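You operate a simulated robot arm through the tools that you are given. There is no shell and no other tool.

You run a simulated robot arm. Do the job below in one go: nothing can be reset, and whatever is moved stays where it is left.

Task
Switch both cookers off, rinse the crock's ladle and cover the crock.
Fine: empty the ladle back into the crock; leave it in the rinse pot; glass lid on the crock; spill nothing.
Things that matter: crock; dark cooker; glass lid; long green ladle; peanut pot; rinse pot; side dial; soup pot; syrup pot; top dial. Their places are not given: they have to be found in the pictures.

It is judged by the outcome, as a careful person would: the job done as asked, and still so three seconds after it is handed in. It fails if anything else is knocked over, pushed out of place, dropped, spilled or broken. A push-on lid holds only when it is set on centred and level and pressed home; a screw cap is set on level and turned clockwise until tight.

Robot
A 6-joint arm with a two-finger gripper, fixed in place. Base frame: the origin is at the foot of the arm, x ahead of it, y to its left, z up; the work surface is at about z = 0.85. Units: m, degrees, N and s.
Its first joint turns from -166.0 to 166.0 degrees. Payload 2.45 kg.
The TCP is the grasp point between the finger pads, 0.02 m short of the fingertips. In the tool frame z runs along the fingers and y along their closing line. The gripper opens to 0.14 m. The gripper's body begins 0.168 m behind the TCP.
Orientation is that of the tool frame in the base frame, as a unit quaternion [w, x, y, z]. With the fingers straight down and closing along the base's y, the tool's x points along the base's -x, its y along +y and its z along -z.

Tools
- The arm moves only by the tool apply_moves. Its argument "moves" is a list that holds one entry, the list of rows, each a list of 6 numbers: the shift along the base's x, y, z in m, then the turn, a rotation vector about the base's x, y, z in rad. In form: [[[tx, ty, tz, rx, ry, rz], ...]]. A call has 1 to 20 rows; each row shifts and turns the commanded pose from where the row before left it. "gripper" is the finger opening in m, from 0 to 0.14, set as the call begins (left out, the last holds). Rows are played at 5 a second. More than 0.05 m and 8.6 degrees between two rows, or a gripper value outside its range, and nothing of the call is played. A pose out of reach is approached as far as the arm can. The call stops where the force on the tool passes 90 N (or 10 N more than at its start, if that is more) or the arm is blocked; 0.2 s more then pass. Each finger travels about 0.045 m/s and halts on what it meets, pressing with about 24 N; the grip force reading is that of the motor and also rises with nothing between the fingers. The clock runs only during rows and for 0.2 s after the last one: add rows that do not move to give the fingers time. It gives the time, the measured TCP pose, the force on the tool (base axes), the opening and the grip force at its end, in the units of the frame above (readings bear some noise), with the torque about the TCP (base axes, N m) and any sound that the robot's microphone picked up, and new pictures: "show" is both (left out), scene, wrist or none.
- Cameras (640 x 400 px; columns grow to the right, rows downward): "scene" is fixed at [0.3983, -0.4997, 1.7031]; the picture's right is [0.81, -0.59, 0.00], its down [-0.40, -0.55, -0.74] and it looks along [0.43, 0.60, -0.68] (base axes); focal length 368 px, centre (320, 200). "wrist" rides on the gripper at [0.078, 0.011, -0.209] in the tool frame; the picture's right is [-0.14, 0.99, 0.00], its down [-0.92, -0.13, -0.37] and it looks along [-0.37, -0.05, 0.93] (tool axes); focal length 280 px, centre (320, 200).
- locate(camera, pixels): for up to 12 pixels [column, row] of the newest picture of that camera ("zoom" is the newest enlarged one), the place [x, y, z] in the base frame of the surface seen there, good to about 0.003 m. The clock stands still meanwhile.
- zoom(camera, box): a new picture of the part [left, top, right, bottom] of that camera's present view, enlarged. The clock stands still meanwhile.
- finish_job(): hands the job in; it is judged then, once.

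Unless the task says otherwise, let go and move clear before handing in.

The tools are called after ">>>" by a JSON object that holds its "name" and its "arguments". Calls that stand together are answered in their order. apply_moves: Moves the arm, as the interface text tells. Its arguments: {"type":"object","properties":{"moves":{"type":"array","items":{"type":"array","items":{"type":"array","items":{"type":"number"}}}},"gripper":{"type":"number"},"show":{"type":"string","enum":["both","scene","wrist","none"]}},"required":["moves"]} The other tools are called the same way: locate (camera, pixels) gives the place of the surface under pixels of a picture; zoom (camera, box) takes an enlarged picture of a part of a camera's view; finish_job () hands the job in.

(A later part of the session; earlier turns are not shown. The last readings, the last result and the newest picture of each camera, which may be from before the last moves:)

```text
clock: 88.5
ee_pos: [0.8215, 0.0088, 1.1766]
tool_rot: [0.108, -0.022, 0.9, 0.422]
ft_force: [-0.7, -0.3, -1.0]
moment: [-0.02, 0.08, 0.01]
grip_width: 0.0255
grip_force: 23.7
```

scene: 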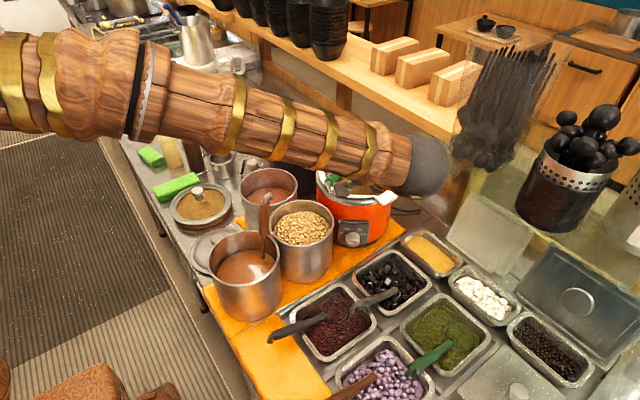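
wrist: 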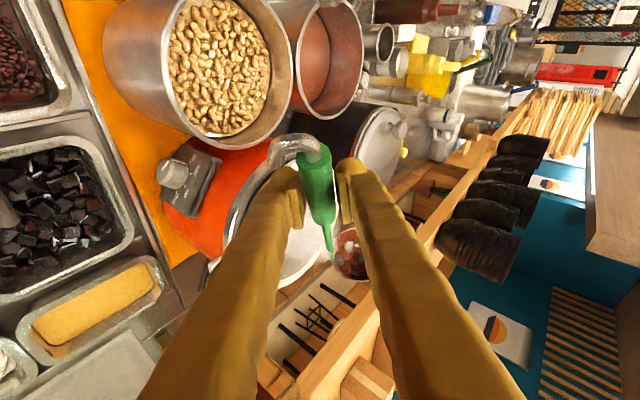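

It tracked back cleanly to the 90° roll point, with the grip unchanged and the bowl still over the crock. I'll roll the rest of the way upright.

>>> {"name": "apply_moves", "arguments": {"moves": [[[-0.0041, 0.0095, 0.0108, 0.0185, 0.08, -0.0651], [-0.0026, 0.0095, 0.0112, 0.0185, 0.08, -0.0651], [-0.001, 0.0094, 0.0116, 0.0185, 0.08, -0.0651], [0.0005, 0.0093, 0.0118, 0.0185, 0.08, -0.0651], [0.0019, 0.0088, 0.0118, 0.0185, 0.08, -0.0651], [0.0036, 0.0085, 0.0118, 0.0185, 0.08, -0.0651], [0.005, 0.008, 0.0116, 0.0185, 0.08, -0.0651], [0.0064, 0.0075, 0.0113, 0.0185, 0.08, -0.0651], [0.0078, 0.0067, 0.0109, 0.0185, 0.08, -0.0651], [0.009, 0.006, 0.0102, 0.0185, 0.08, -0.0651], [0.0102, 0.0053, 0.0096, 0.0185, 0.08, -0.0651], [0.0113, 0.0043, 0.0089, 0.0185, 0.08, -0.0651], [0.0122, 0.0034, 0.0079, 0.0185, 0.08, -0.0651], [0.013, 0.0026, 0.007, 0.0185, 0.08, -0.0651], [0.0136, 0.0015, 0.006, 0.0185, 0.08, -0.0651], [0, 0, 0, 0, 0, 0]]], "gripper": 0.005, "show": "both"}}

>>> {"name": "zoom", "arguments": {"camera": "scene", "box": [310, 80, 422, 210]}}

>>> {"name": "zoom", "arguments": {"camera": "wrist", "box": [240, 140, 420, 300]}}

```text
clock: 91.9
ee_pos: [0.9107, 0.1083, 1.3281]
tool_rot: [-0.22, 0.622, 0.651, 0.375]
ft_force: [0.0, -0.1, -0.4]
moment: [0.06, 0.07, 0.01]
grip_width: 0.0254
grip_force: 24.0
```

scene: 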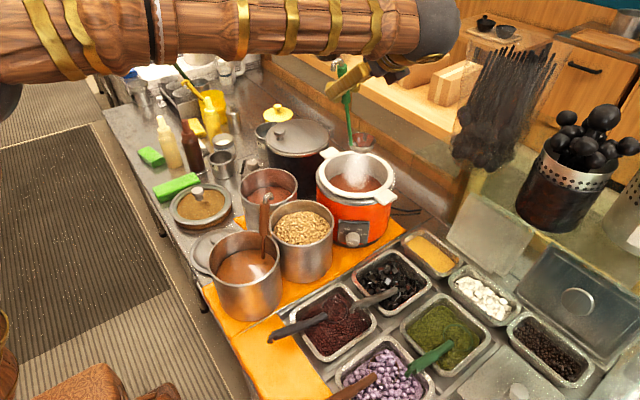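
wrist: 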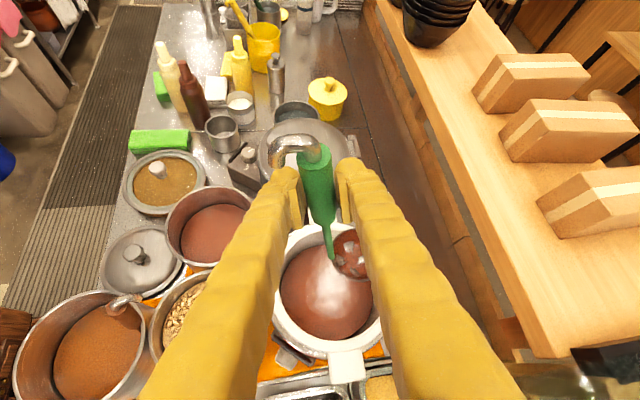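

```text
3.08 times, centred on (366, 145) of scene
```

zoom: 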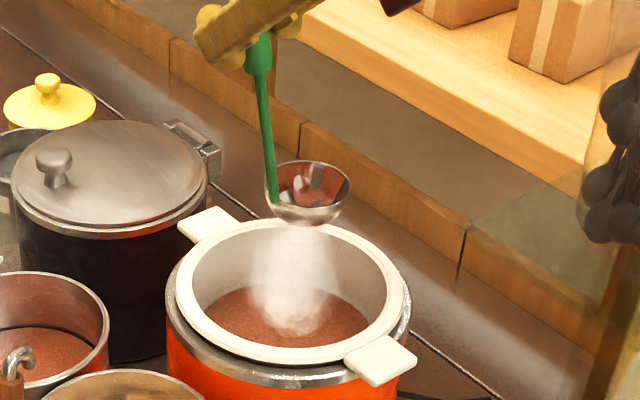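

```text
2.50 times, centred on (330, 220) of wrist
```

zoom: 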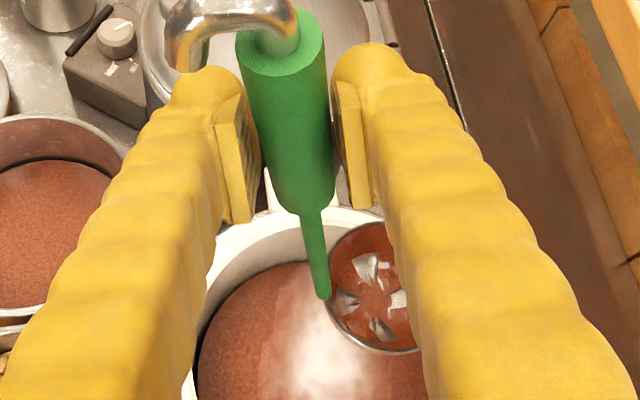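

The bowl is upright and clearly empty, with no drips or marks on the crock. I'll hold briefly for drips, then carry it level over the dark cooker to above the rinse pot.

>>> {"name": "apply_moves", "arguments": {"moves": [[[0, 0, 0, 0, 0, 0], [0, 0, 0, 0, 0, 0], [0, 0, 0, 0, 0, 0], [0, 0, 0, 0, 0, 0], [0, 0, 0.01, 0, 0, 0], [-0.001, 0.01, 0.005, 0, 0, 0], [-0.002, 0.02, 0, 0, 0, 0], [-0.002, 0.028, 0, 0, 0, 0], [-0.002, 0.028, 0, 0, 0, 0], [-0.002, 0.028, 0, 0, 0, 0], [-0.002, 0.028, 0, 0, 0, 0], [-0.002, 0.028, 0, 0, 0, 0], [-0.002, 0.028, 0, 0, 0, 0], [-0.002, 0.028, 0, 0, 0, 0], [-0.002, 0.028, 0, 0, 0, 0], [0, 0, 0, 0, 0, 0]]], "gripper": 0.005, "show": "both"}}

```text
clock: 95.3
ee_pos: [0.8889, 0.3634, 1.3432]
tool_rot: [-0.221, 0.62, 0.653, 0.375]
ft_force: [0.2, -0.9, -0.8]
moment: [-0.05, 0.04, 0.02]
grip_width: 0.0256
grip_force: 24.1
```

scene: 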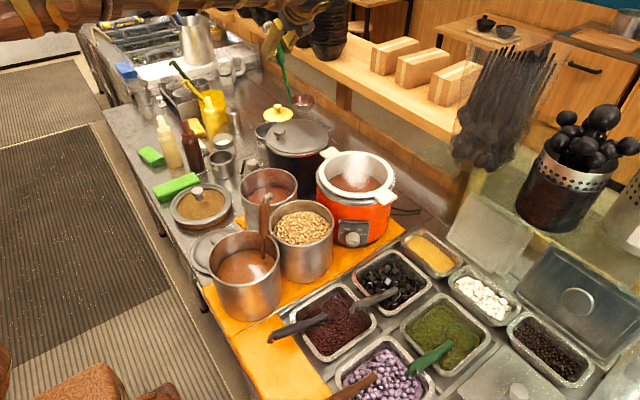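
wrist: 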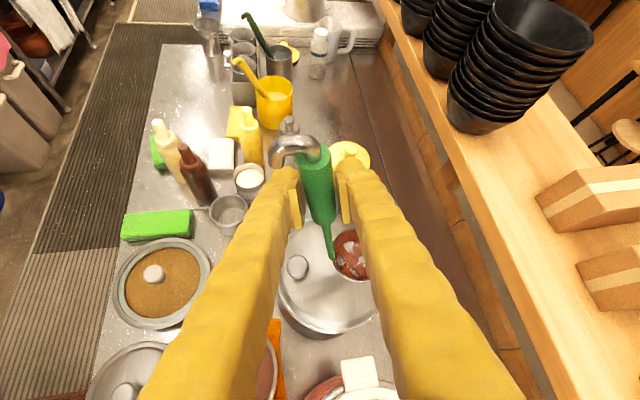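

It's over the dark cooker with clearance. I'll continue to above the rinse pot.

>>> {"name": "apply_moves", "arguments": {"moves": [[[-0.0011, 0.028, 0, 0, 0, 0], [-0.0011, 0.028, 0, 0, 0, 0], [-0.0011, 0.028, 0, 0, 0, 0], [-0.0011, 0.028, 0, 0, 0, 0], [-0.0011, 0.028, 0, 0, 0, 0], [-0.0011, 0.028, 0, 0, 0, 0], [-0.0011, 0.028, 0, 0, 0, 0], [0, 0, 0, 0, 0, 0], [0, 0, 0, 0, 0, 0]]], "gripper": 0.005, "show": "both"}}

>>> {"name": "zoom", "arguments": {"camera": "scene", "box": [220, 40, 340, 170]}}

>>> {"name": "zoom", "arguments": {"camera": "wrist", "box": [240, 160, 420, 320]}}

```text
clock: 97.3
ee_pos: [0.8849, 0.5624, 1.3436]
tool_rot: [-0.221, 0.62, 0.653, 0.375]
ft_force: [1.2, 0.1, -0.6]
moment: [0.03, -0.01, 0.0]
grip_width: 0.0258
grip_force: 23.5
```

scene: 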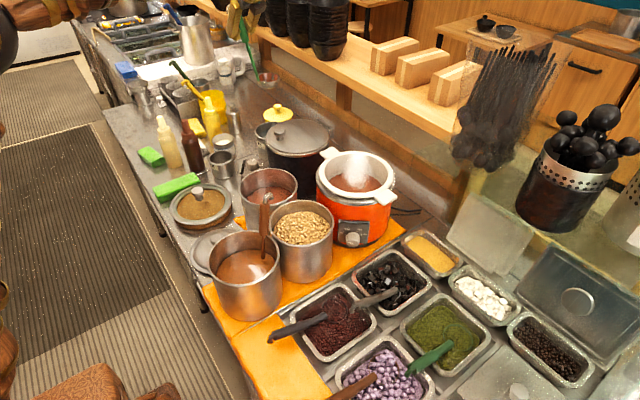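
wrist: 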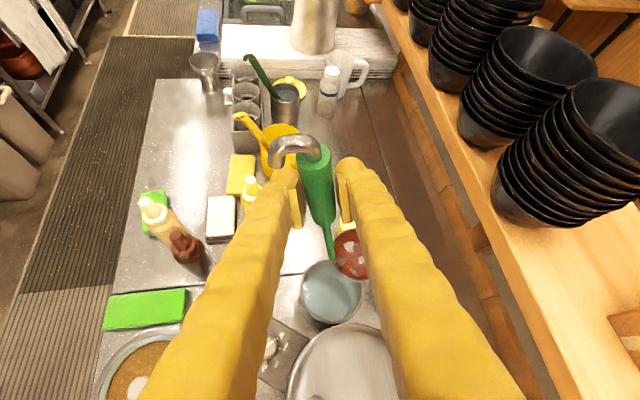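

```text
3.08 times, centred on (280, 105) of scene
```

zoom: 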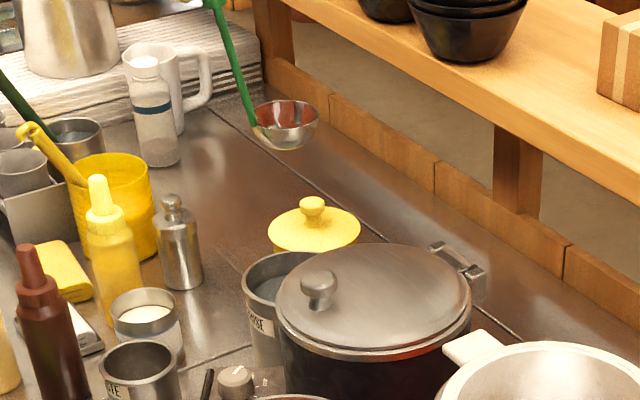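

```text
2.50 times, centred on (330, 240) of wrist
```

zoom: 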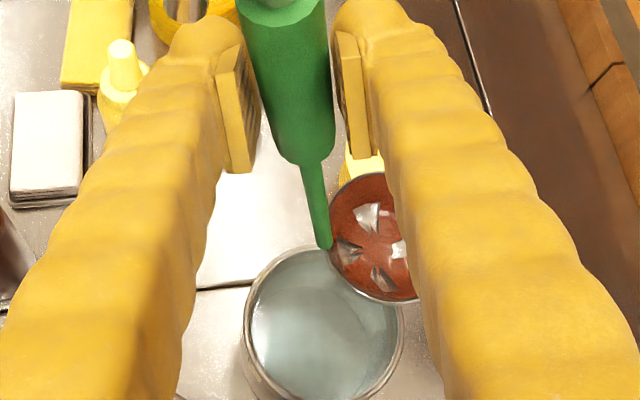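

The ladle is above the rinse pot. I'll locate both rims to align them accurately.

>>> {"name": "locate", "arguments": {"camera": "wrist", "pixels": [[300, 288], [330, 259], [362, 300], [312, 266], [348, 264], [306, 310], [330, 285], [335, 256], [352, 229], [340, 235], [346, 276], [352, 255]]}}

>>> {"name": "locate", "arguments": {"camera": "scene", "pixels": [[269, 73], [256, 80], [258, 77], [279, 78], [270, 84], [268, 88], [263, 75], [276, 75], [255, 129], [262, 123], [272, 122], [264, 131]]}}

>>> {"name": "zoom", "arguments": {"camera": "wrist", "box": [290, 215, 386, 335]}}

```text
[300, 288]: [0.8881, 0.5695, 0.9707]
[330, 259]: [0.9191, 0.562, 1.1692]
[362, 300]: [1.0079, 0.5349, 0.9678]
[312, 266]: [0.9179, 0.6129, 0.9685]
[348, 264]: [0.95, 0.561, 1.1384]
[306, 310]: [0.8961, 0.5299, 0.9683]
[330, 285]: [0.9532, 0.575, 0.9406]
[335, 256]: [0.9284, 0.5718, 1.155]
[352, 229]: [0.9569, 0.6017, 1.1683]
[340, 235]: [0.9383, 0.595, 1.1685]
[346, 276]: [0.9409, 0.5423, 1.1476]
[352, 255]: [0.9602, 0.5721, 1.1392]
```

```text
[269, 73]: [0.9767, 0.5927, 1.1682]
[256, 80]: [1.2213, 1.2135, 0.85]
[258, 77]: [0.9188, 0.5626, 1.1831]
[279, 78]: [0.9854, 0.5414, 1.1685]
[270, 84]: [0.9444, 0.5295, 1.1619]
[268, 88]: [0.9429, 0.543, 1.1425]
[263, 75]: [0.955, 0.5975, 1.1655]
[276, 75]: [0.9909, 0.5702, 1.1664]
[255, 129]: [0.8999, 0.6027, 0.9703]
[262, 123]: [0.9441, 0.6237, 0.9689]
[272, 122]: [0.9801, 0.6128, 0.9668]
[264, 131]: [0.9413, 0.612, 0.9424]
```

```text
3.33 times, centred on (338, 275) of wrist
```

zoom: 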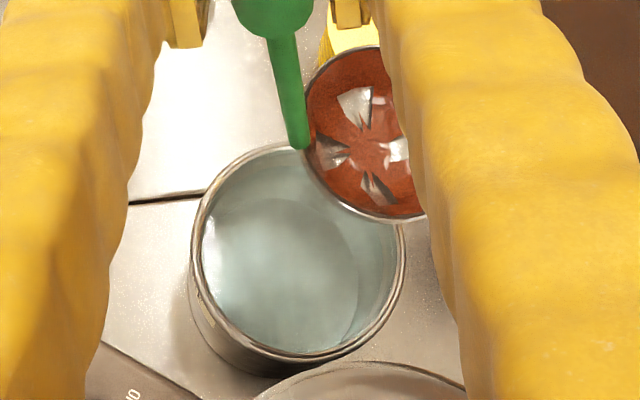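

The bowl centre is at (0.956, 0.566) and the pot centre at (0.950, 0.561) with an inner radius ≈0.059, so it fits with the stem just inside the near rim; water is at z≈0.941. I'll lower it slowly into the water.

>>> {"name": "apply_moves", "arguments": {"moves": [[[0, -0.001, -0.02, 0, 0, 0], [0, -0.001, -0.025, 0, 0, 0], [0, -0.001, -0.025, 0, 0, 0], [0, -0.001, -0.025, 0, 0, 0], [0, 0, -0.025, 0, 0, 0], [0, 0, -0.025, 0, 0, 0], [0, 0, -0.02, 0, 0, 0], [0, 0, -0.015, 0, 0, 0], [0, 0, 0, 0, 0, 0]]], "gripper": 0.005, "show": "both"}}

>>> {"name": "zoom", "arguments": {"camera": "scene", "box": [220, 70, 340, 170]}}

>>> {"name": "zoom", "arguments": {"camera": "wrist", "box": [280, 200, 400, 300]}}

```text
clock: 99.3
ee_pos: [0.8819, 0.5528, 1.1652]
tool_rot: [-0.221, 0.621, 0.652, 0.375]
ft_force: [0.3, 1.1, -0.8]
moment: [-0.03, 0.04, 0.0]
grip_width: 0.0257
grip_force: 23.9
```

scene: 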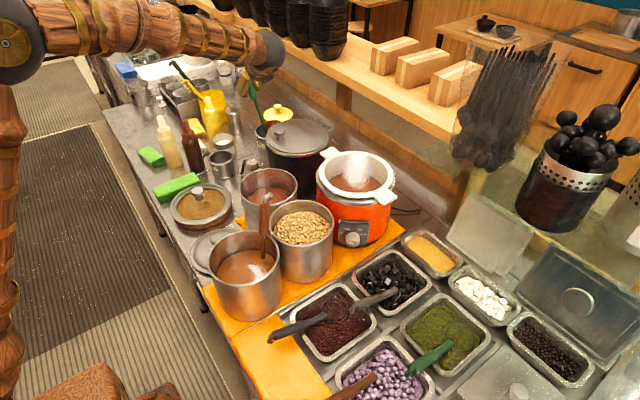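
wrist: 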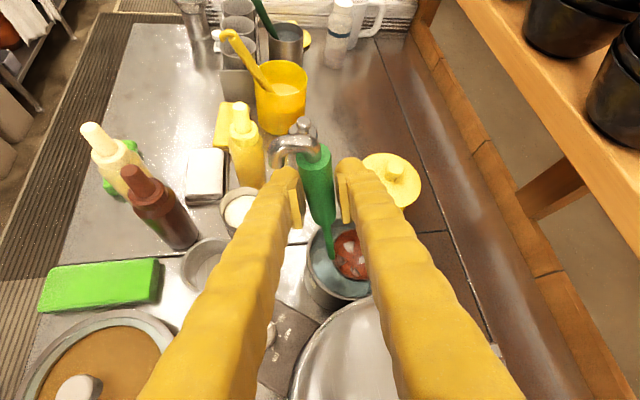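

```text
4.00 times, centred on (280, 120) of scene
```

zoom: 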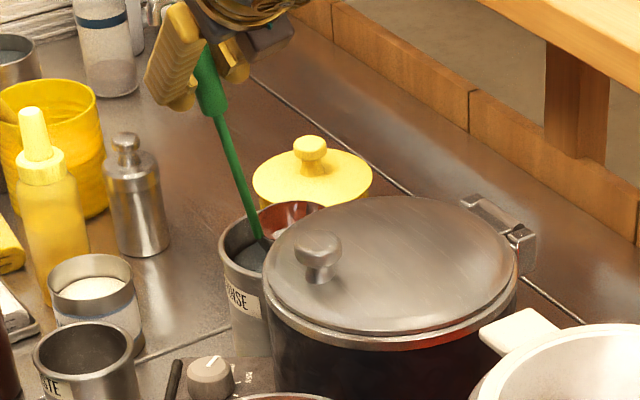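

```text
4.00 times, centred on (340, 250) of wrist
```

zoom: 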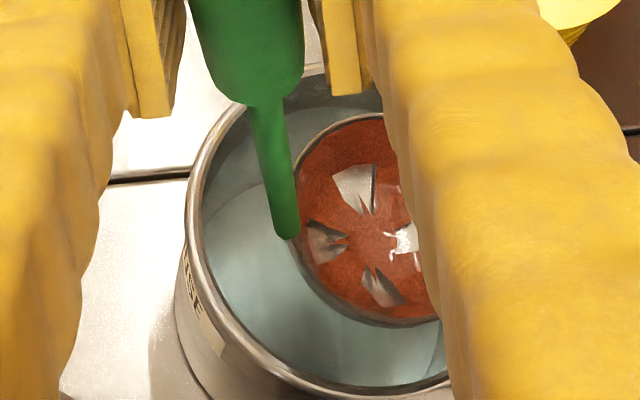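

The bowl is just at the pot's rim level. I'll re-check alignment before going into the water.

>>> {"name": "locate", "arguments": {"camera": "wrist", "pixels": [[350, 230], [335, 242], [334, 258], [350, 274], [370, 280], [342, 232], [308, 250], [309, 290], [372, 298], [326, 225], [345, 258], [352, 262]]}}

>>> {"name": "locate", "arguments": {"camera": "scene", "pixels": [[270, 122], [283, 121], [291, 121], [276, 120], [266, 130], [255, 131], [258, 127], [262, 118]]}}

```text
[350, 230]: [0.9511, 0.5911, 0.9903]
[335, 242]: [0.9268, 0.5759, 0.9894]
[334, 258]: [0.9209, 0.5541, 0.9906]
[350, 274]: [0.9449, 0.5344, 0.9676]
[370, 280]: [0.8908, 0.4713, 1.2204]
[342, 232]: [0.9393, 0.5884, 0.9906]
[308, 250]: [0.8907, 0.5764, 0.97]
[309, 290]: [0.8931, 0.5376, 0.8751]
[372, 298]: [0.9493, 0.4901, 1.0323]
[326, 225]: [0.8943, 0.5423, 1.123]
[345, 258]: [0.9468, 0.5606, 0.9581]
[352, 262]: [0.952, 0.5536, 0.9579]
```

```text
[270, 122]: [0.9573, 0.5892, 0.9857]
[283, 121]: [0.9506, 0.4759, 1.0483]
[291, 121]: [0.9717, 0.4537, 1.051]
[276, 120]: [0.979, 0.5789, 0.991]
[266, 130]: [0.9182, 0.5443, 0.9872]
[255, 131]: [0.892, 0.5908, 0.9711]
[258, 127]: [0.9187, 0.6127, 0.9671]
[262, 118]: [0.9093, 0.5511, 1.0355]
```

The bowl centre is at (0.955, 0.556), within about 6 mm of the pot's centre. I'll correct y slightly and lower it into the water slowly.

>>> {"name": "apply_moves", "arguments": {"moves": [[[0, 0.001, -0.012, 0, 0, 0], [0, 0.001, -0.012, 0, 0, 0], [0, 0.001, -0.012, 0, 0, 0], [0, 0.001, -0.012, 0, 0, 0], [0, 0, -0.012, 0, 0, 0], [0, 0, -0.012, 0, 0, 0], [0, 0, 0, 0, 0, 0], [0, 0, 0, 0, 0, 0]]], "gripper": 0.005, "show": "both"}}

>>> {"name": "zoom", "arguments": {"camera": "scene", "box": [220, 70, 340, 170]}}

>>> {"name": "zoom", "arguments": {"camera": "wrist", "box": [280, 200, 400, 300]}}

```text
clock: 101.1
ee_pos: [0.8825, 0.5596, 1.09]
tool_rot: [-0.221, 0.62, 0.652, 0.375]
ft_force: [0.0, -0.1, -1.3]
moment: [0.04, 0.08, 0.01]
grip_width: 0.0256
grip_force: 23.6
```

scene: 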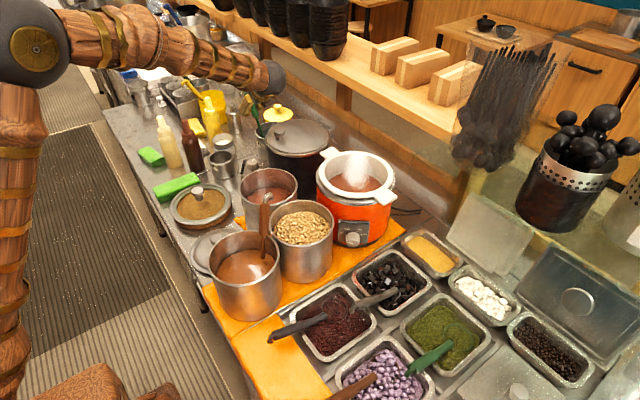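
wrist: 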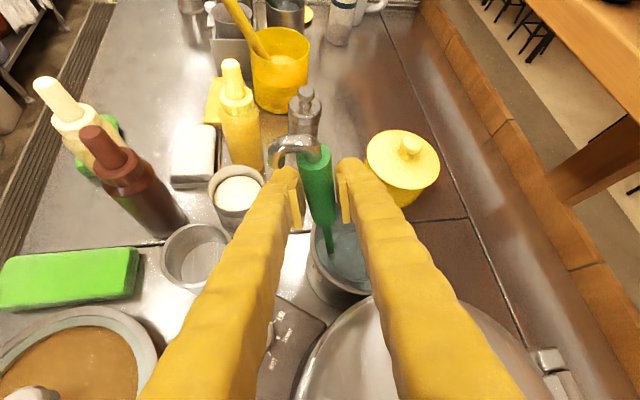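

```text
4.00 times, centred on (280, 120) of scene
```

zoom: 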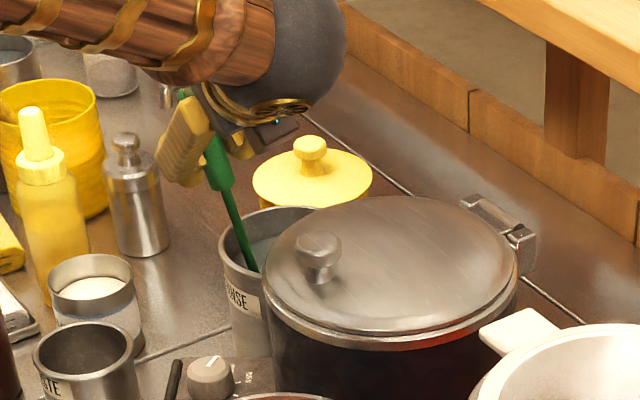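

```text
4.00 times, centred on (340, 250) of wrist
```

zoom: 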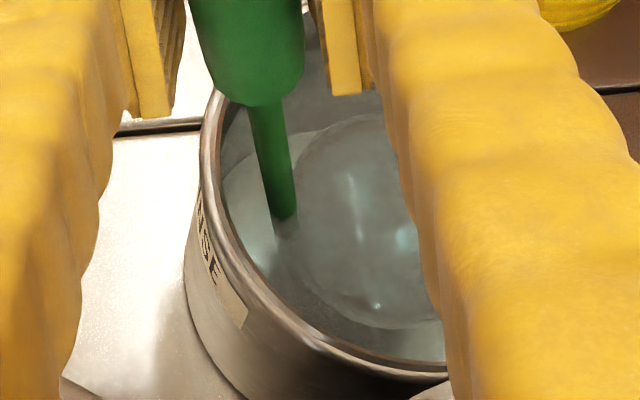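

The bowl is under water and already looks clean. I'll swish it gently a few millimetres, then lower toward the bottom in small steps.

>>> {"name": "apply_moves", "arguments": {"moves": [[[0.006, 0, 0, 0, 0, 0], [-0.006, 0.006, 0, 0, 0, 0], [0, -0.012, 0, 0, 0, 0], [0, 0.006, 0, 0, 0, 0], [0, 0, 0.006, 0, 0, 0], [0, 0, -0.006, 0, 0, 0], [0, 0, -0.006, 0, 0, 0], [0, 0, -0.005, 0, 0, 0], [0, 0, -0.004, 0, 0, 0], [0, 0, -0.003, 0, 0, 0], [0, 0, 0, 0, 0, 0]]], "gripper": 0.005, "show": "wrist"}}

>>> {"name": "zoom", "arguments": {"camera": "wrist", "box": [280, 200, 400, 300]}}

```text
clock: 103.5
ee_pos: [0.8831, 0.5583, 1.0729]
tool_rot: [-0.222, 0.62, 0.653, 0.374]
ft_force: [-0.4, -0.6, -2.8]
moment: [0.02, 0.1, 0.01]
grip_width: 0.0256
grip_force: 24.1
```

wrist: 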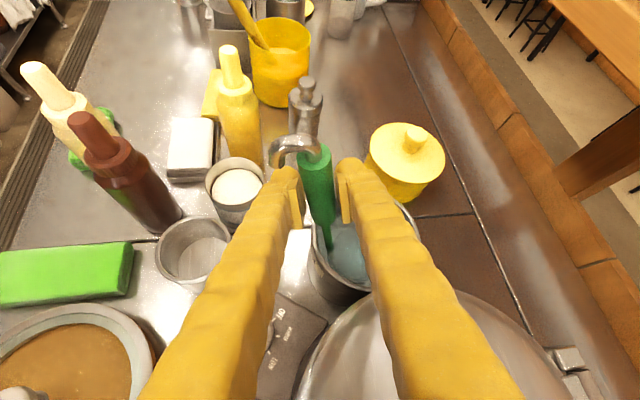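

```text
4.00 times, centred on (340, 250) of wrist
```

zoom: 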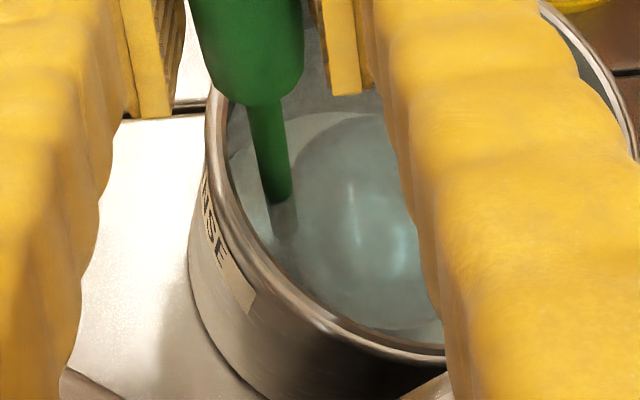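

No bottom contact yet. I'll keep lowering in 3 mm steps.

>>> {"name": "apply_moves", "arguments": {"moves": [[[0, 0, -0.003, 0, 0, 0], [0, 0, -0.003, 0, 0, 0], [0, 0, 0, 0, 0, 0]]], "gripper": 0.005, "show": "none"}}

>>> {"name": "apply_moves", "arguments": {"moves": [[[0, 0, -0.002, 0, 0, 0], [0, 0, 0, 0, 0, 0]]], "gripper": 0.005, "show": "none"}}

```text
clock: 104.3
ee_pos: [0.8836, 0.5595, 1.0666]
tool_rot: [-0.221, 0.62, 0.653, 0.374]
ft_force: [-0.4, -0.4, -0.7]
moment: [-0.02, 0.07, 0.02]
grip_width: 0.0256
grip_force: 23.8
```

```text
clock: 104.9
ee_pos: [0.8832, 0.5591, 1.0655]
tool_rot: [-0.221, 0.62, 0.653, 0.374]
ft_force: [-0.1, 0.3, -2.0]
moment: [0.0, 0.07, 0.03]
grip_width: 0.0255
grip_force: 24.0
```

Still no contact at z=1.0655. I'll continue down a few more millimetres.

>>> {"name": "apply_moves", "arguments": {"moves": [[[0, 0, -0.002, 0, 0, 0], [0, 0, -0.002, 0, 0, 0], [0, 0, 0, 0, 0, 0]]], "gripper": 0.005, "show": "none"}}

>>> {"name": "apply_moves", "arguments": {"moves": [[[0, 0, -0.002, 0, 0, 0], [0, 0, 0, 0, 0, 0]]], "gripper": 0.005, "show": "wrist"}}

>>> {"name": "zoom", "arguments": {"camera": "wrist", "box": [280, 200, 400, 300]}}

```text
clock: 105.7
ee_pos: [0.8825, 0.5594, 1.0622]
tool_rot: [-0.222, 0.62, 0.652, 0.376]
ft_force: [-5.2, 0.1, 12.8]
moment: [-0.04, 0.05, -0.01]
grip_width: 0.0254
grip_force: 23.9
```

```text
clock: 106.3
ee_pos: [0.8823, 0.5594, 1.0605]
tool_rot: [-0.222, 0.619, 0.653, 0.375]
ft_force: [-7.1, 0.9, 18.8]
moment: [0.09, 0.01, 0.03]
grip_width: 0.0256
grip_force: 23.9
```

wrist: 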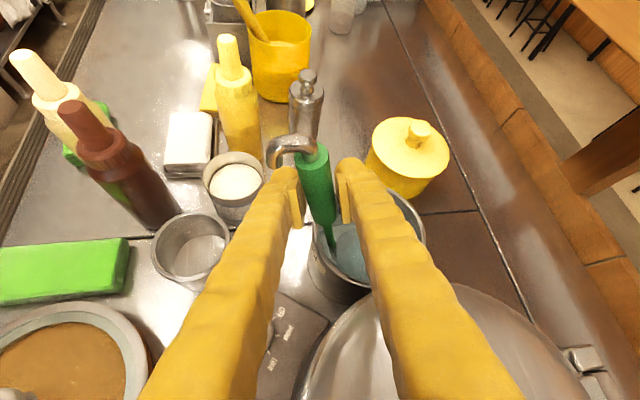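

```text
4.00 times, centred on (340, 250) of wrist
```

zoom: 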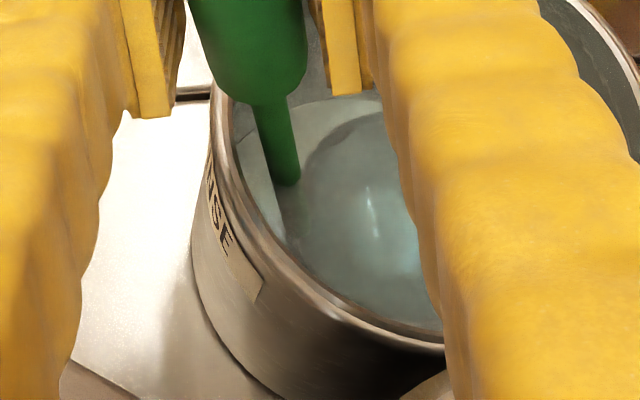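

Bottom contact registered (+13 to +19 N). I'll lift 3 mm to relieve it and ease the stem back toward the near rim so it's barely leaning when released.

>>> {"name": "apply_moves", "arguments": {"moves": [[[0, 0, 0.003, 0, 0, 0], [-0.003, 0, 0, 0, 0, 0], [-0.003, 0, 0, 0, 0, 0], [0, 0, 0, 0, 0, 0]]], "gripper": 0.005, "show": "none"}}

```text
clock: 107.3
ee_pos: [0.8773, 0.5584, 1.0598]
tool_rot: [-0.221, 0.621, 0.652, 0.375]
ft_force: [-0.1, -0.1, -0.7]
moment: [0.04, 0.09, -0.03]
grip_width: 0.0257
grip_force: 24.1
```

The contact is relieved (−0.7 N). I'll lower again by small steps to a light touch.

>>> {"name": "apply_moves", "arguments": {"moves": [[[0, 0, -0.0015, 0, 0, 0], [0, 0, 0, 0, 0, 0]]], "gripper": 0.005, "show": "none"}}

>>> {"name": "apply_moves", "arguments": {"moves": [[[0, 0, -0.0015, 0, 0, 0], [0, 0, 0, 0, 0, 0]]], "gripper": 0.005, "show": "both"}}

>>> {"name": "zoom", "arguments": {"camera": "scene", "box": [220, 70, 340, 170]}}

```text
clock: 107.9
ee_pos: [0.8758, 0.5586, 1.0602]
tool_rot: [-0.222, 0.62, 0.652, 0.375]
ft_force: [-0.2, -0.3, 1.0]
moment: [-0.06, -0.05, 0.01]
grip_width: 0.0256
grip_force: 24.1
```

```text
clock: 108.5
ee_pos: [0.8763, 0.5584, 1.0598]
tool_rot: [-0.221, 0.62, 0.653, 0.375]
ft_force: [-4.5, -1.0, 14.0]
moment: [-0.11, -0.08, -0.02]
grip_width: 0.0257
grip_force: 23.7
```

scene: 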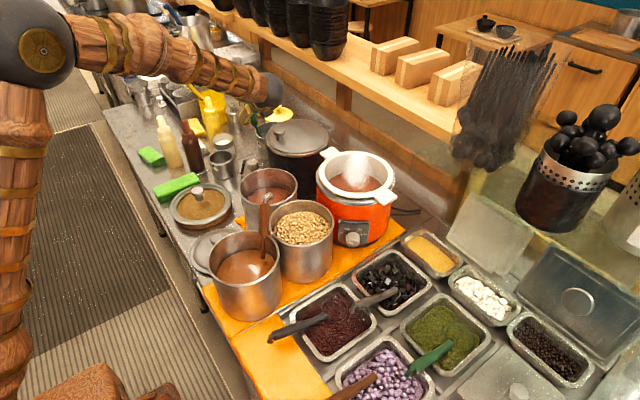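
wrist: 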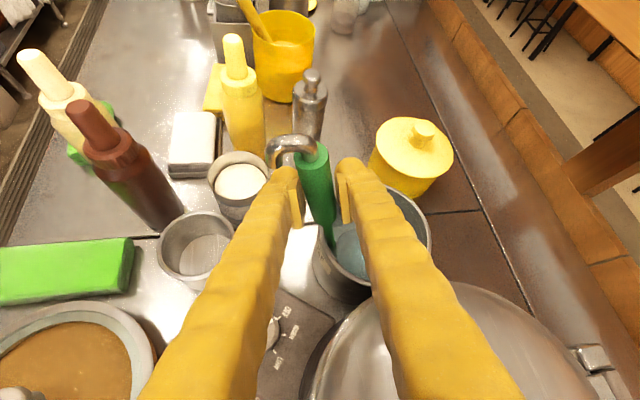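

```text
4.00 times, centred on (280, 120) of scene
```

zoom: 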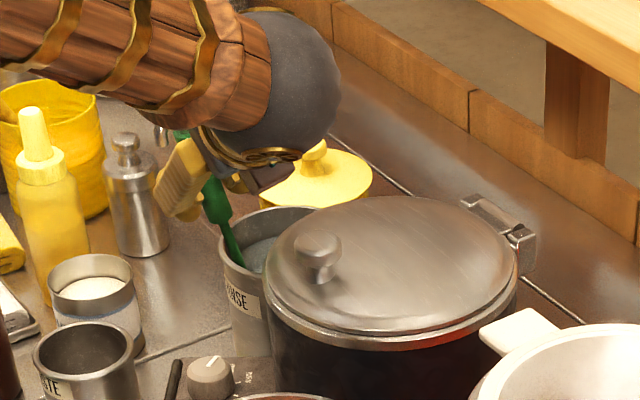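

It's touching the bottom at a light 14 N with the stem near the near-side rim. I'll open the fingers just a little and see how it settles.

>>> {"name": "apply_moves", "arguments": {"moves": [[[0, 0, 0.001, 0, 0, 0], [0, 0, 0, 0, 0, 0]]], "gripper": 0.005, "show": "none"}}

>>> {"name": "apply_moves", "arguments": {"moves": [[[0, 0, 0, 0, 0, 0], [0, 0, 0, 0, 0, 0], [0, 0, 0, 0, 0, 0]]], "gripper": 0.04, "show": "both"}}

>>> {"name": "zoom", "arguments": {"camera": "scene", "box": [220, 70, 340, 170]}}

>>> {"name": "zoom", "arguments": {"camera": "wrist", "box": [260, 120, 420, 300]}}

```text
clock: 109.1
ee_pos: [0.8753, 0.5598, 1.059]
tool_rot: [-0.221, 0.621, 0.652, 0.375]
ft_force: [-2.9, 1.3, 9.6]
moment: [0.32, -0.02, 0.11]
grip_width: 0.0256
grip_force: 23.7
```

```text
clock: 109.9
ee_pos: [0.8751, 0.5587, 1.0594]
tool_rot: [-0.222, 0.62, 0.653, 0.374]
ft_force: [-1.1, -0.3, 0.4]
moment: [-0.04, 0.0, 0.0]
grip_width: 0.0401
grip_force: 0.1
```

scene: 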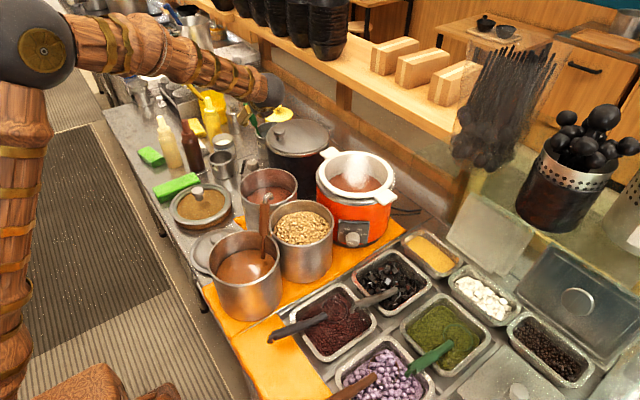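
wrist: 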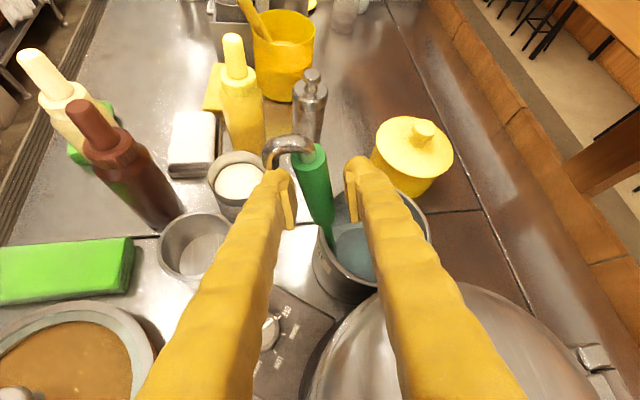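

```text
4.00 times, centred on (280, 120) of scene
```

zoom: 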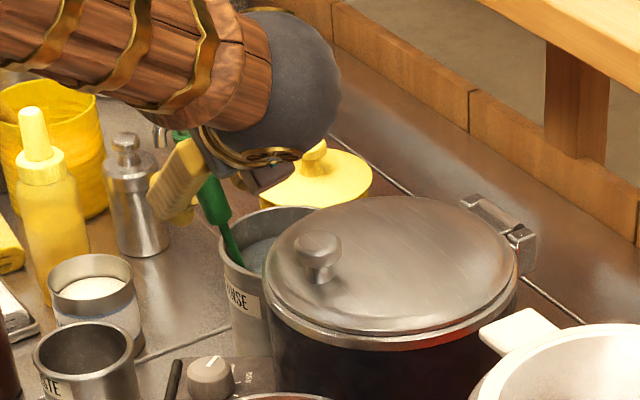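

```text
2.22 times, centred on (340, 210) of wrist
```

zoom: 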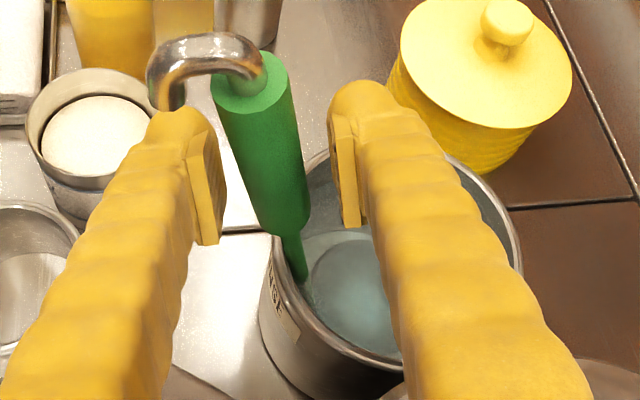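

The ladle now leans on the pot's near rim with the fingers loosened. I'll open a little more and check it stays put before backing off along the tool axis.

>>> {"name": "apply_moves", "arguments": {"moves": [[[0, 0, 0, 0, 0, 0], [0, 0, 0, 0, 0, 0], [0, 0, 0, 0, 0, 0]]], "gripper": 0.056, "show": "wrist"}}

>>> {"name": "zoom", "arguments": {"camera": "wrist", "box": [260, 120, 420, 300]}}

>>> {"name": "locate", "arguments": {"camera": "wrist", "pixels": [[312, 150], [316, 180], [322, 210], [331, 240], [270, 155], [290, 140], [285, 175], [305, 145], [272, 160], [330, 232]]}}

```text
clock: 110.7
ee_pos: [0.8755, 0.5587, 1.0609]
tool_rot: [-0.221, 0.621, 0.652, 0.375]
ft_force: [1.1, 0.2, -0.6]
moment: [-0.03, 0.01, -0.02]
grip_width: 0.0558
grip_force: 0.0
```

wrist: 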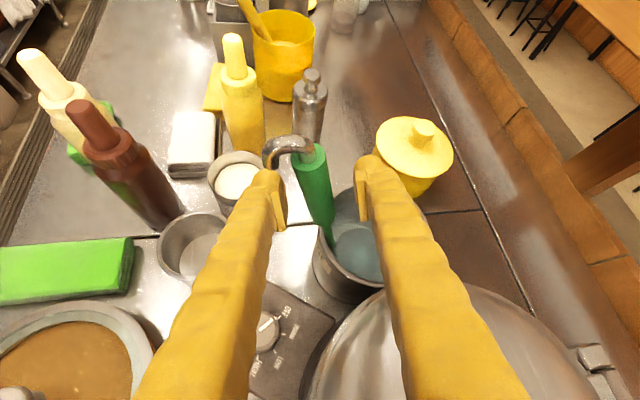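

```text
2.22 times, centred on (340, 210) of wrist
```

zoom: 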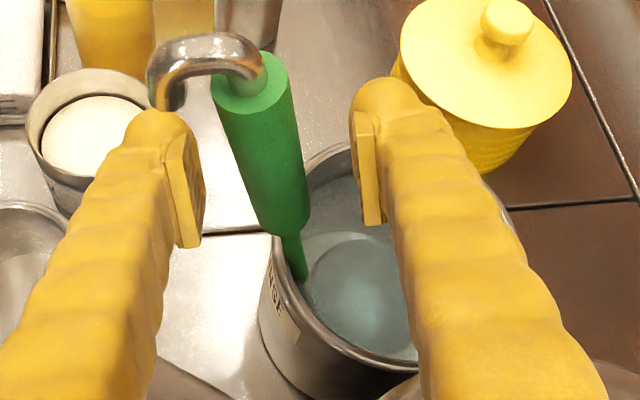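

```text
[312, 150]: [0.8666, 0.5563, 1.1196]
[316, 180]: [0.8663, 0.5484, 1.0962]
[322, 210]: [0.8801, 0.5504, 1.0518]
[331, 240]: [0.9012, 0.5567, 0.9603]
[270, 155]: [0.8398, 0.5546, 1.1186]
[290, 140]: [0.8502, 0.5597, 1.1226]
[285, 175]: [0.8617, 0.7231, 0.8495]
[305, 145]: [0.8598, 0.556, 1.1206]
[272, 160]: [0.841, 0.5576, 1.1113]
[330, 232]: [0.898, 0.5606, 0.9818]
```

The ladle stays still, leaning on the rim, with clear gaps on both sides and the hook about 3 cm above the finger. I'll back straight out along the tool axis.

>>> {"name": "apply_moves", "arguments": {"moves": [[[-0.0018, -0.0076, 0.0062, 0, 0, 0], [-0.0035, -0.0153, 0.0124, 0, 0, 0], [-0.0053, -0.0229, 0.0186, 0, 0, 0], [-0.0053, -0.0229, 0.0186, 0, 0, 0], [-0.0053, -0.0229, 0.0186, 0, 0, 0], [-0.0053, -0.0229, 0.0186, 0, 0, 0], [-0.0053, -0.0229, 0.0186, 0, 0, 0], [0, 0, 0, 0, 0, 0]]], "gripper": 0.056, "show": "both"}}

>>> {"name": "zoom", "arguments": {"camera": "wrist", "box": [240, 100, 400, 260]}}

```text
clock: 112.5
ee_pos: [0.8434, 0.4198, 1.1716]
tool_rot: [-0.22, 0.621, 0.652, 0.375]
ft_force: [0.0, 0.4, 0.8]
moment: [-0.02, -0.01, 0.01]
grip_width: 0.0557
grip_force: 0.0
```

scene: 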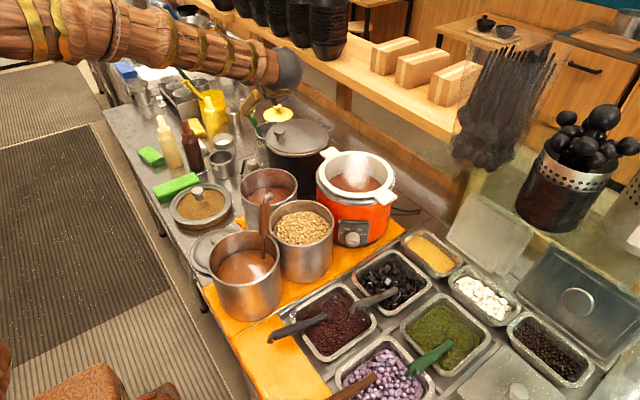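
wrist: 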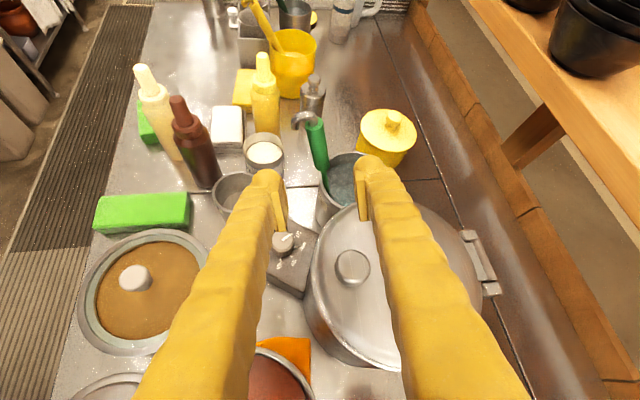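

```text
2.50 times, centred on (320, 180) of wrist
```

zoom: 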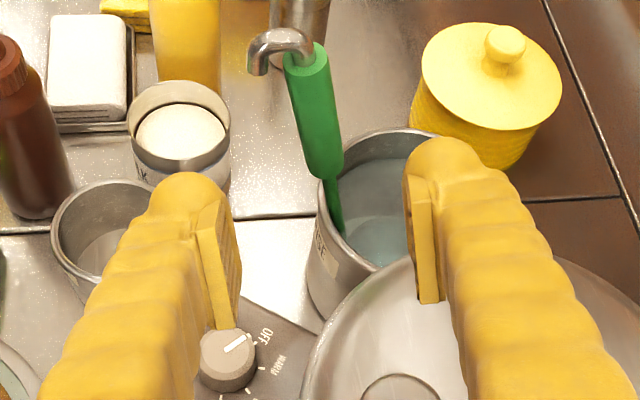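

The ladle rests in the rinse pot on its own. I'll rise, unwind the tool to straight down, and head toward the glass lid.

>>> {"name": "apply_moves", "arguments": {"moves": [[[-0.015, 0, 0.045, 0, 0, 0], [-0.015, 0, 0.045, 0, 0, 0], [-0.015, 0, 0.045, 0, 0, 0], [-0.015, 0, 0.045, 0, 0, 0], [0, 0, 0, 0.0247, 0.107, -0.086], [0, 0, 0, 0.0247, 0.107, -0.086], [-0.015, 0, 0, -0.1266, 0.0293, 0], [-0.015, 0, 0, -0.1266, 0.0293, 0], [-0.015, 0, 0, -0.1266, 0.0293, 0], [-0.015, 0, 0, -0.1266, 0.0293, 0], [-0.015, 0, 0, -0.1266, 0.0293, 0], [-0.015, 0, 0, -0.1266, 0.0293, 0], [-0.015, 0, 0, -0.1266, 0.0293, 0], [0, 0, 0, 0, 0, 0]]], "gripper": 0.1, "show": "both"}}

```text
clock: 115.5
ee_pos: [0.6816, 0.4199, 1.3514]
tool_rot: [0.002, 0.784, 0.621, -0.004]
ft_force: [0.2, -0.3, 0.3]
moment: [-0.04, 0.0, -0.03]
grip_width: 0.0998
grip_force: 0.0
```

scene: 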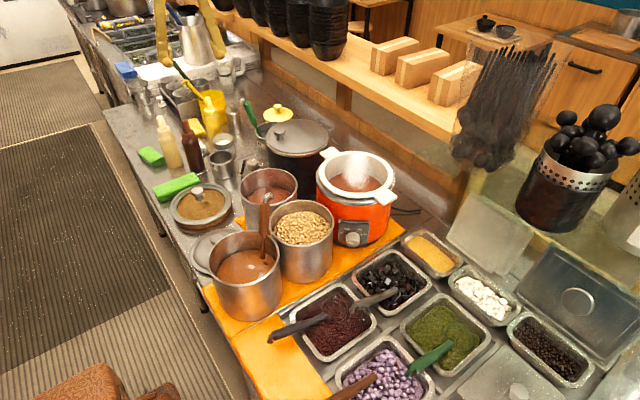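
wrist: 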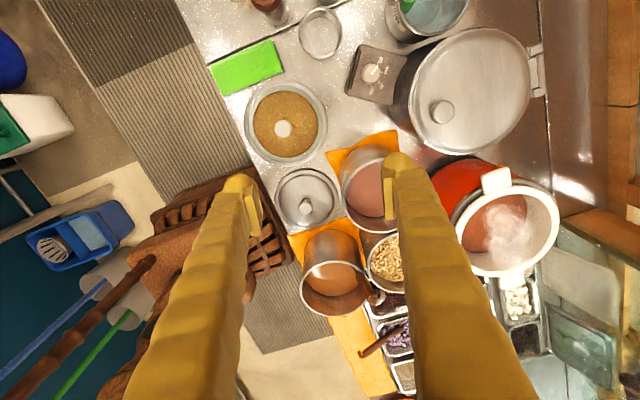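

The tool is straight down again and all objects look undisturbed. I'll yaw back to 0° and centre above the glass lid for a close look.

>>> {"name": "apply_moves", "arguments": {"moves": [[[-0.007, 0.001, -0.01, 0, 0, 0.1286], [-0.007, 0.001, -0.01, 0, 0, 0.1286], [-0.007, 0.001, -0.01, 0, 0, 0.1286], [-0.007, 0.001, -0.01, 0, 0, 0.1286], [-0.007, 0.001, -0.01, 0, 0, 0.1286], [-0.007, 0.001, -0.01, 0, 0, 0.1286], [-0.007, 0.001, -0.01, 0, 0, 0.1286], [-0.007, 0.001, -0.01, 0, 0, 0.1286], [-0.007, 0.001, -0.01, 0, 0, 0.1286], [-0.007, 0.001, -0.01, 0, 0, 0.1286], [-0.007, 0.001, -0.01, 0, 0, 0.1286], [-0.007, 0.001, -0.01, 0, 0, 0.1286], [-0.007, 0.001, -0.01, 0, 0, 0.1286], [-0.007, 0.001, -0.01, 0, 0, 0.1286], [0, 0, 0, 0, 0, 0]]], "gripper": 0.1, "show": "both"}}

>>> {"name": "zoom", "arguments": {"camera": "scene", "box": [160, 170, 250, 240]}}

>>> {"name": "zoom", "arguments": {"camera": "wrist", "box": [220, 20, 420, 200]}}

```text
clock: 118.7
ee_pos: [0.5817, 0.4374, 1.2113]
tool_rot: [0.004, 0.0, 1.0, 0.0]
ft_force: [0.3, 0.5, -0.6]
moment: [-0.01, 0.01, 0.0]
grip_width: 0.0999
grip_force: 0.1
```

scene: 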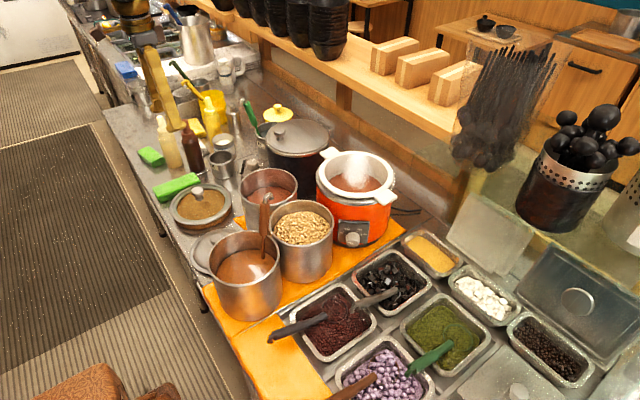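
wrist: 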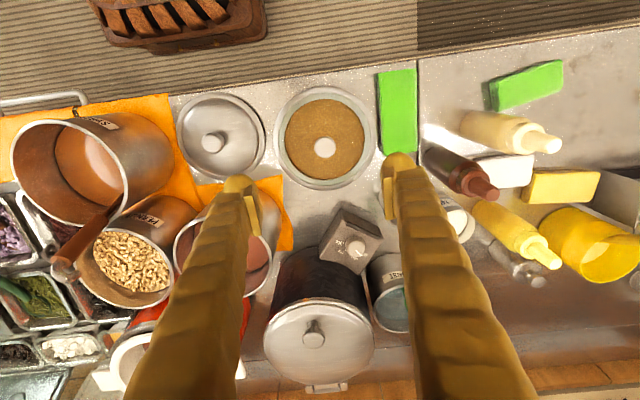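

```text
5.71 times, centred on (205, 205) of scene
```

zoom: 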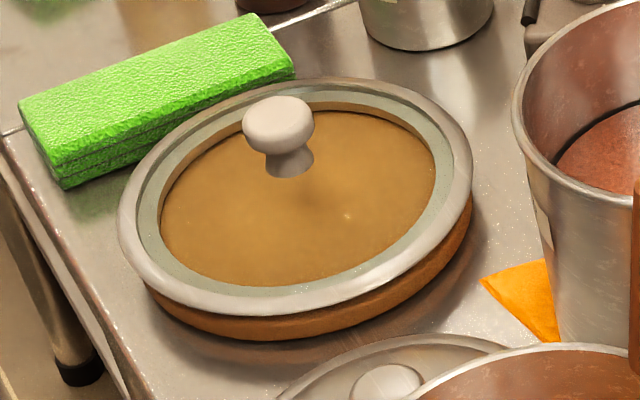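

```text
2.22 times, centred on (320, 110) of wrist
```

zoom: 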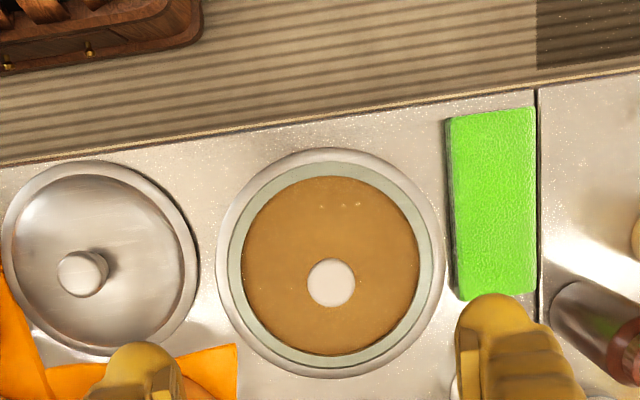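

The glass lid sits on a round wooden trivet with its knob at about (325,147). I'll locate the knob and rim precisely.

>>> {"name": "locate", "arguments": {"camera": "wrist", "pixels": [[325, 147], [318, 147], [332, 147], [325, 140], [325, 155], [325, 88], [274, 140], [376, 140], [325, 188], [290, 102], [362, 103], [289, 175]]}}

>>> {"name": "locate", "arguments": {"camera": "scene", "pixels": [[198, 188], [193, 190], [203, 190], [199, 197], [170, 209], [231, 203], [205, 184], [190, 225], [210, 221], [181, 196], [222, 190], [200, 200]]}}

>>> {"name": "zoom", "arguments": {"camera": "scene", "box": [183, 178, 215, 204]}}

```text
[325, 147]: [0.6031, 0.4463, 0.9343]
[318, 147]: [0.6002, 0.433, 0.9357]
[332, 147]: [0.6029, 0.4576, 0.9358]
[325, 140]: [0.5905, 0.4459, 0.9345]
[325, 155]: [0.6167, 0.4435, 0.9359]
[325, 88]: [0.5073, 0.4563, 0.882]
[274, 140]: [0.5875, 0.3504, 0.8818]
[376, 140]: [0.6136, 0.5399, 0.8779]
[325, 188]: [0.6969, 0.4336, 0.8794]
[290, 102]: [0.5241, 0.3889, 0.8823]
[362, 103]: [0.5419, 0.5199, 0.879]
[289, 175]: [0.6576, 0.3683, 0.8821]
```

```text
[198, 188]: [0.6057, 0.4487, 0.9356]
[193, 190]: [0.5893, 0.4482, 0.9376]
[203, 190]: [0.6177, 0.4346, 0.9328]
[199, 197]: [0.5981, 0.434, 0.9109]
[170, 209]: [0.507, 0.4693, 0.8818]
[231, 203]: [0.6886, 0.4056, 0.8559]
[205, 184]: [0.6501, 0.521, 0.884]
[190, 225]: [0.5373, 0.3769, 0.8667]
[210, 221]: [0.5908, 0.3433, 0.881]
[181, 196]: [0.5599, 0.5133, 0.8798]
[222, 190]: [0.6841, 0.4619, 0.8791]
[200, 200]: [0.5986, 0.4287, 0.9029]
```

```text
15.38 times, centred on (199, 191) of scene
```

zoom: 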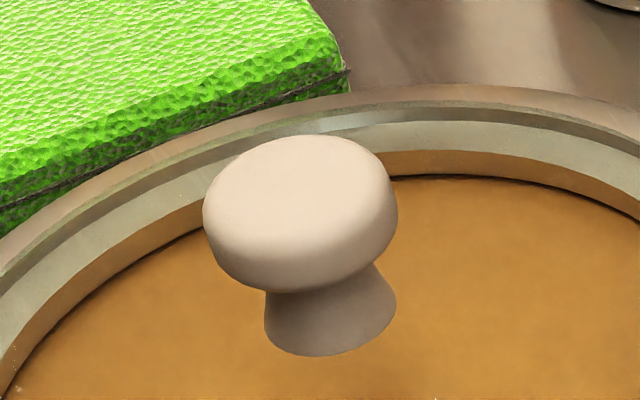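

The lid's rim fits a circle centred at (0.602, 0.445), radius ≈0.096, with the knob centred and about 0.041 m wide, cap z 0.918–0.936. Before picking it up, I'll measure the crock's rim accurately from above.

>>> {"name": "apply_moves", "arguments": {"moves": [[[0.0, 0.0, 0.03, 0, 0, 0], [0.0218, -0.0337, 0.012, 0, 0, 0], [0.0218, -0.0337, 0.012, 0, 0, 0], [0.0218, -0.0337, 0.012, 0, 0, 0], [0.0218, -0.0337, 0.012, 0, 0, 0], [0.0218, -0.0337, 0.012, 0, 0, 0], [0.0218, -0.0337, 0.012, 0, 0, 0], [0.0218, -0.0337, 0.012, 0, 0, 0], [0.0218, -0.0337, 0.012, 0, 0, 0], [0.0218, -0.0337, 0.012, 0, 0, 0], [0.0218, -0.0337, 0.012, 0, 0, 0], [0, 0, 0, 0, 0, 0], [0, 0, 0, 0, 0, 0]]], "gripper": 0.14, "show": "both"}}

>>> {"name": "zoom", "arguments": {"camera": "wrist", "box": [240, 120, 400, 260]}}

>>> {"name": "zoom", "arguments": {"camera": "scene", "box": [306, 140, 410, 215]}}

```text
clock: 121.5
ee_pos: [0.7987, 0.0966, 1.363]
tool_rot: [0.005, -0.001, 1.0, -0.001]
ft_force: [0.1, 0.4, -0.1]
moment: [-0.01, 0.04, -0.02]
grip_width: 0.1402
grip_force: 0.1
```

scene: 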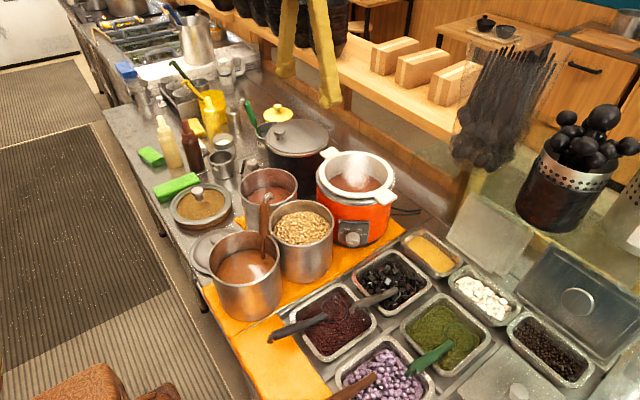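
wrist: 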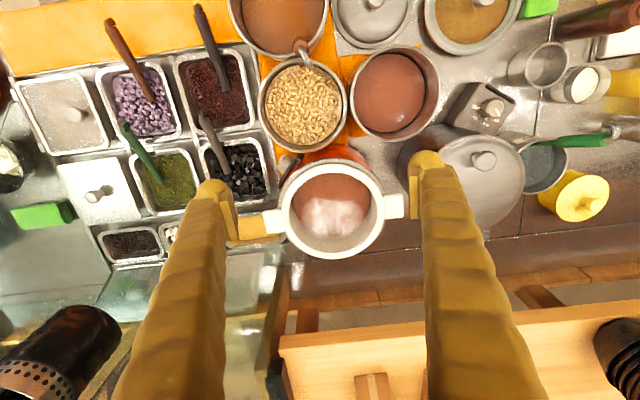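

```text
2.86 times, centred on (320, 190) of wrist
```

zoom: 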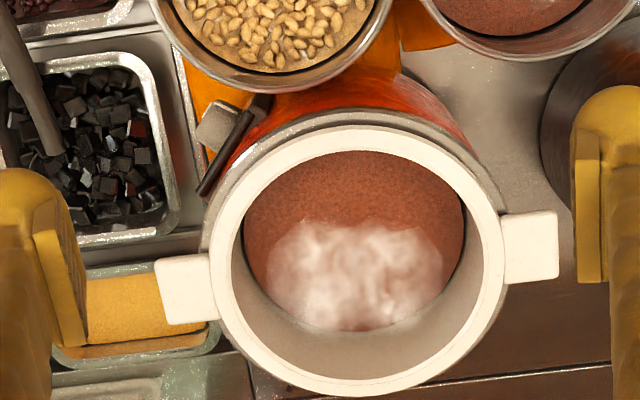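

```text
5.33 times, centred on (358, 178) of scene
```

zoom: 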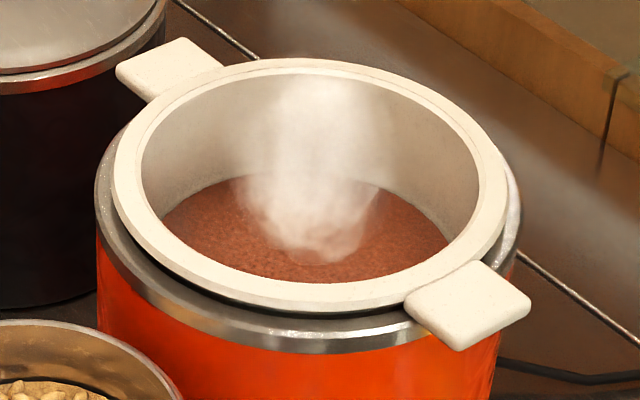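

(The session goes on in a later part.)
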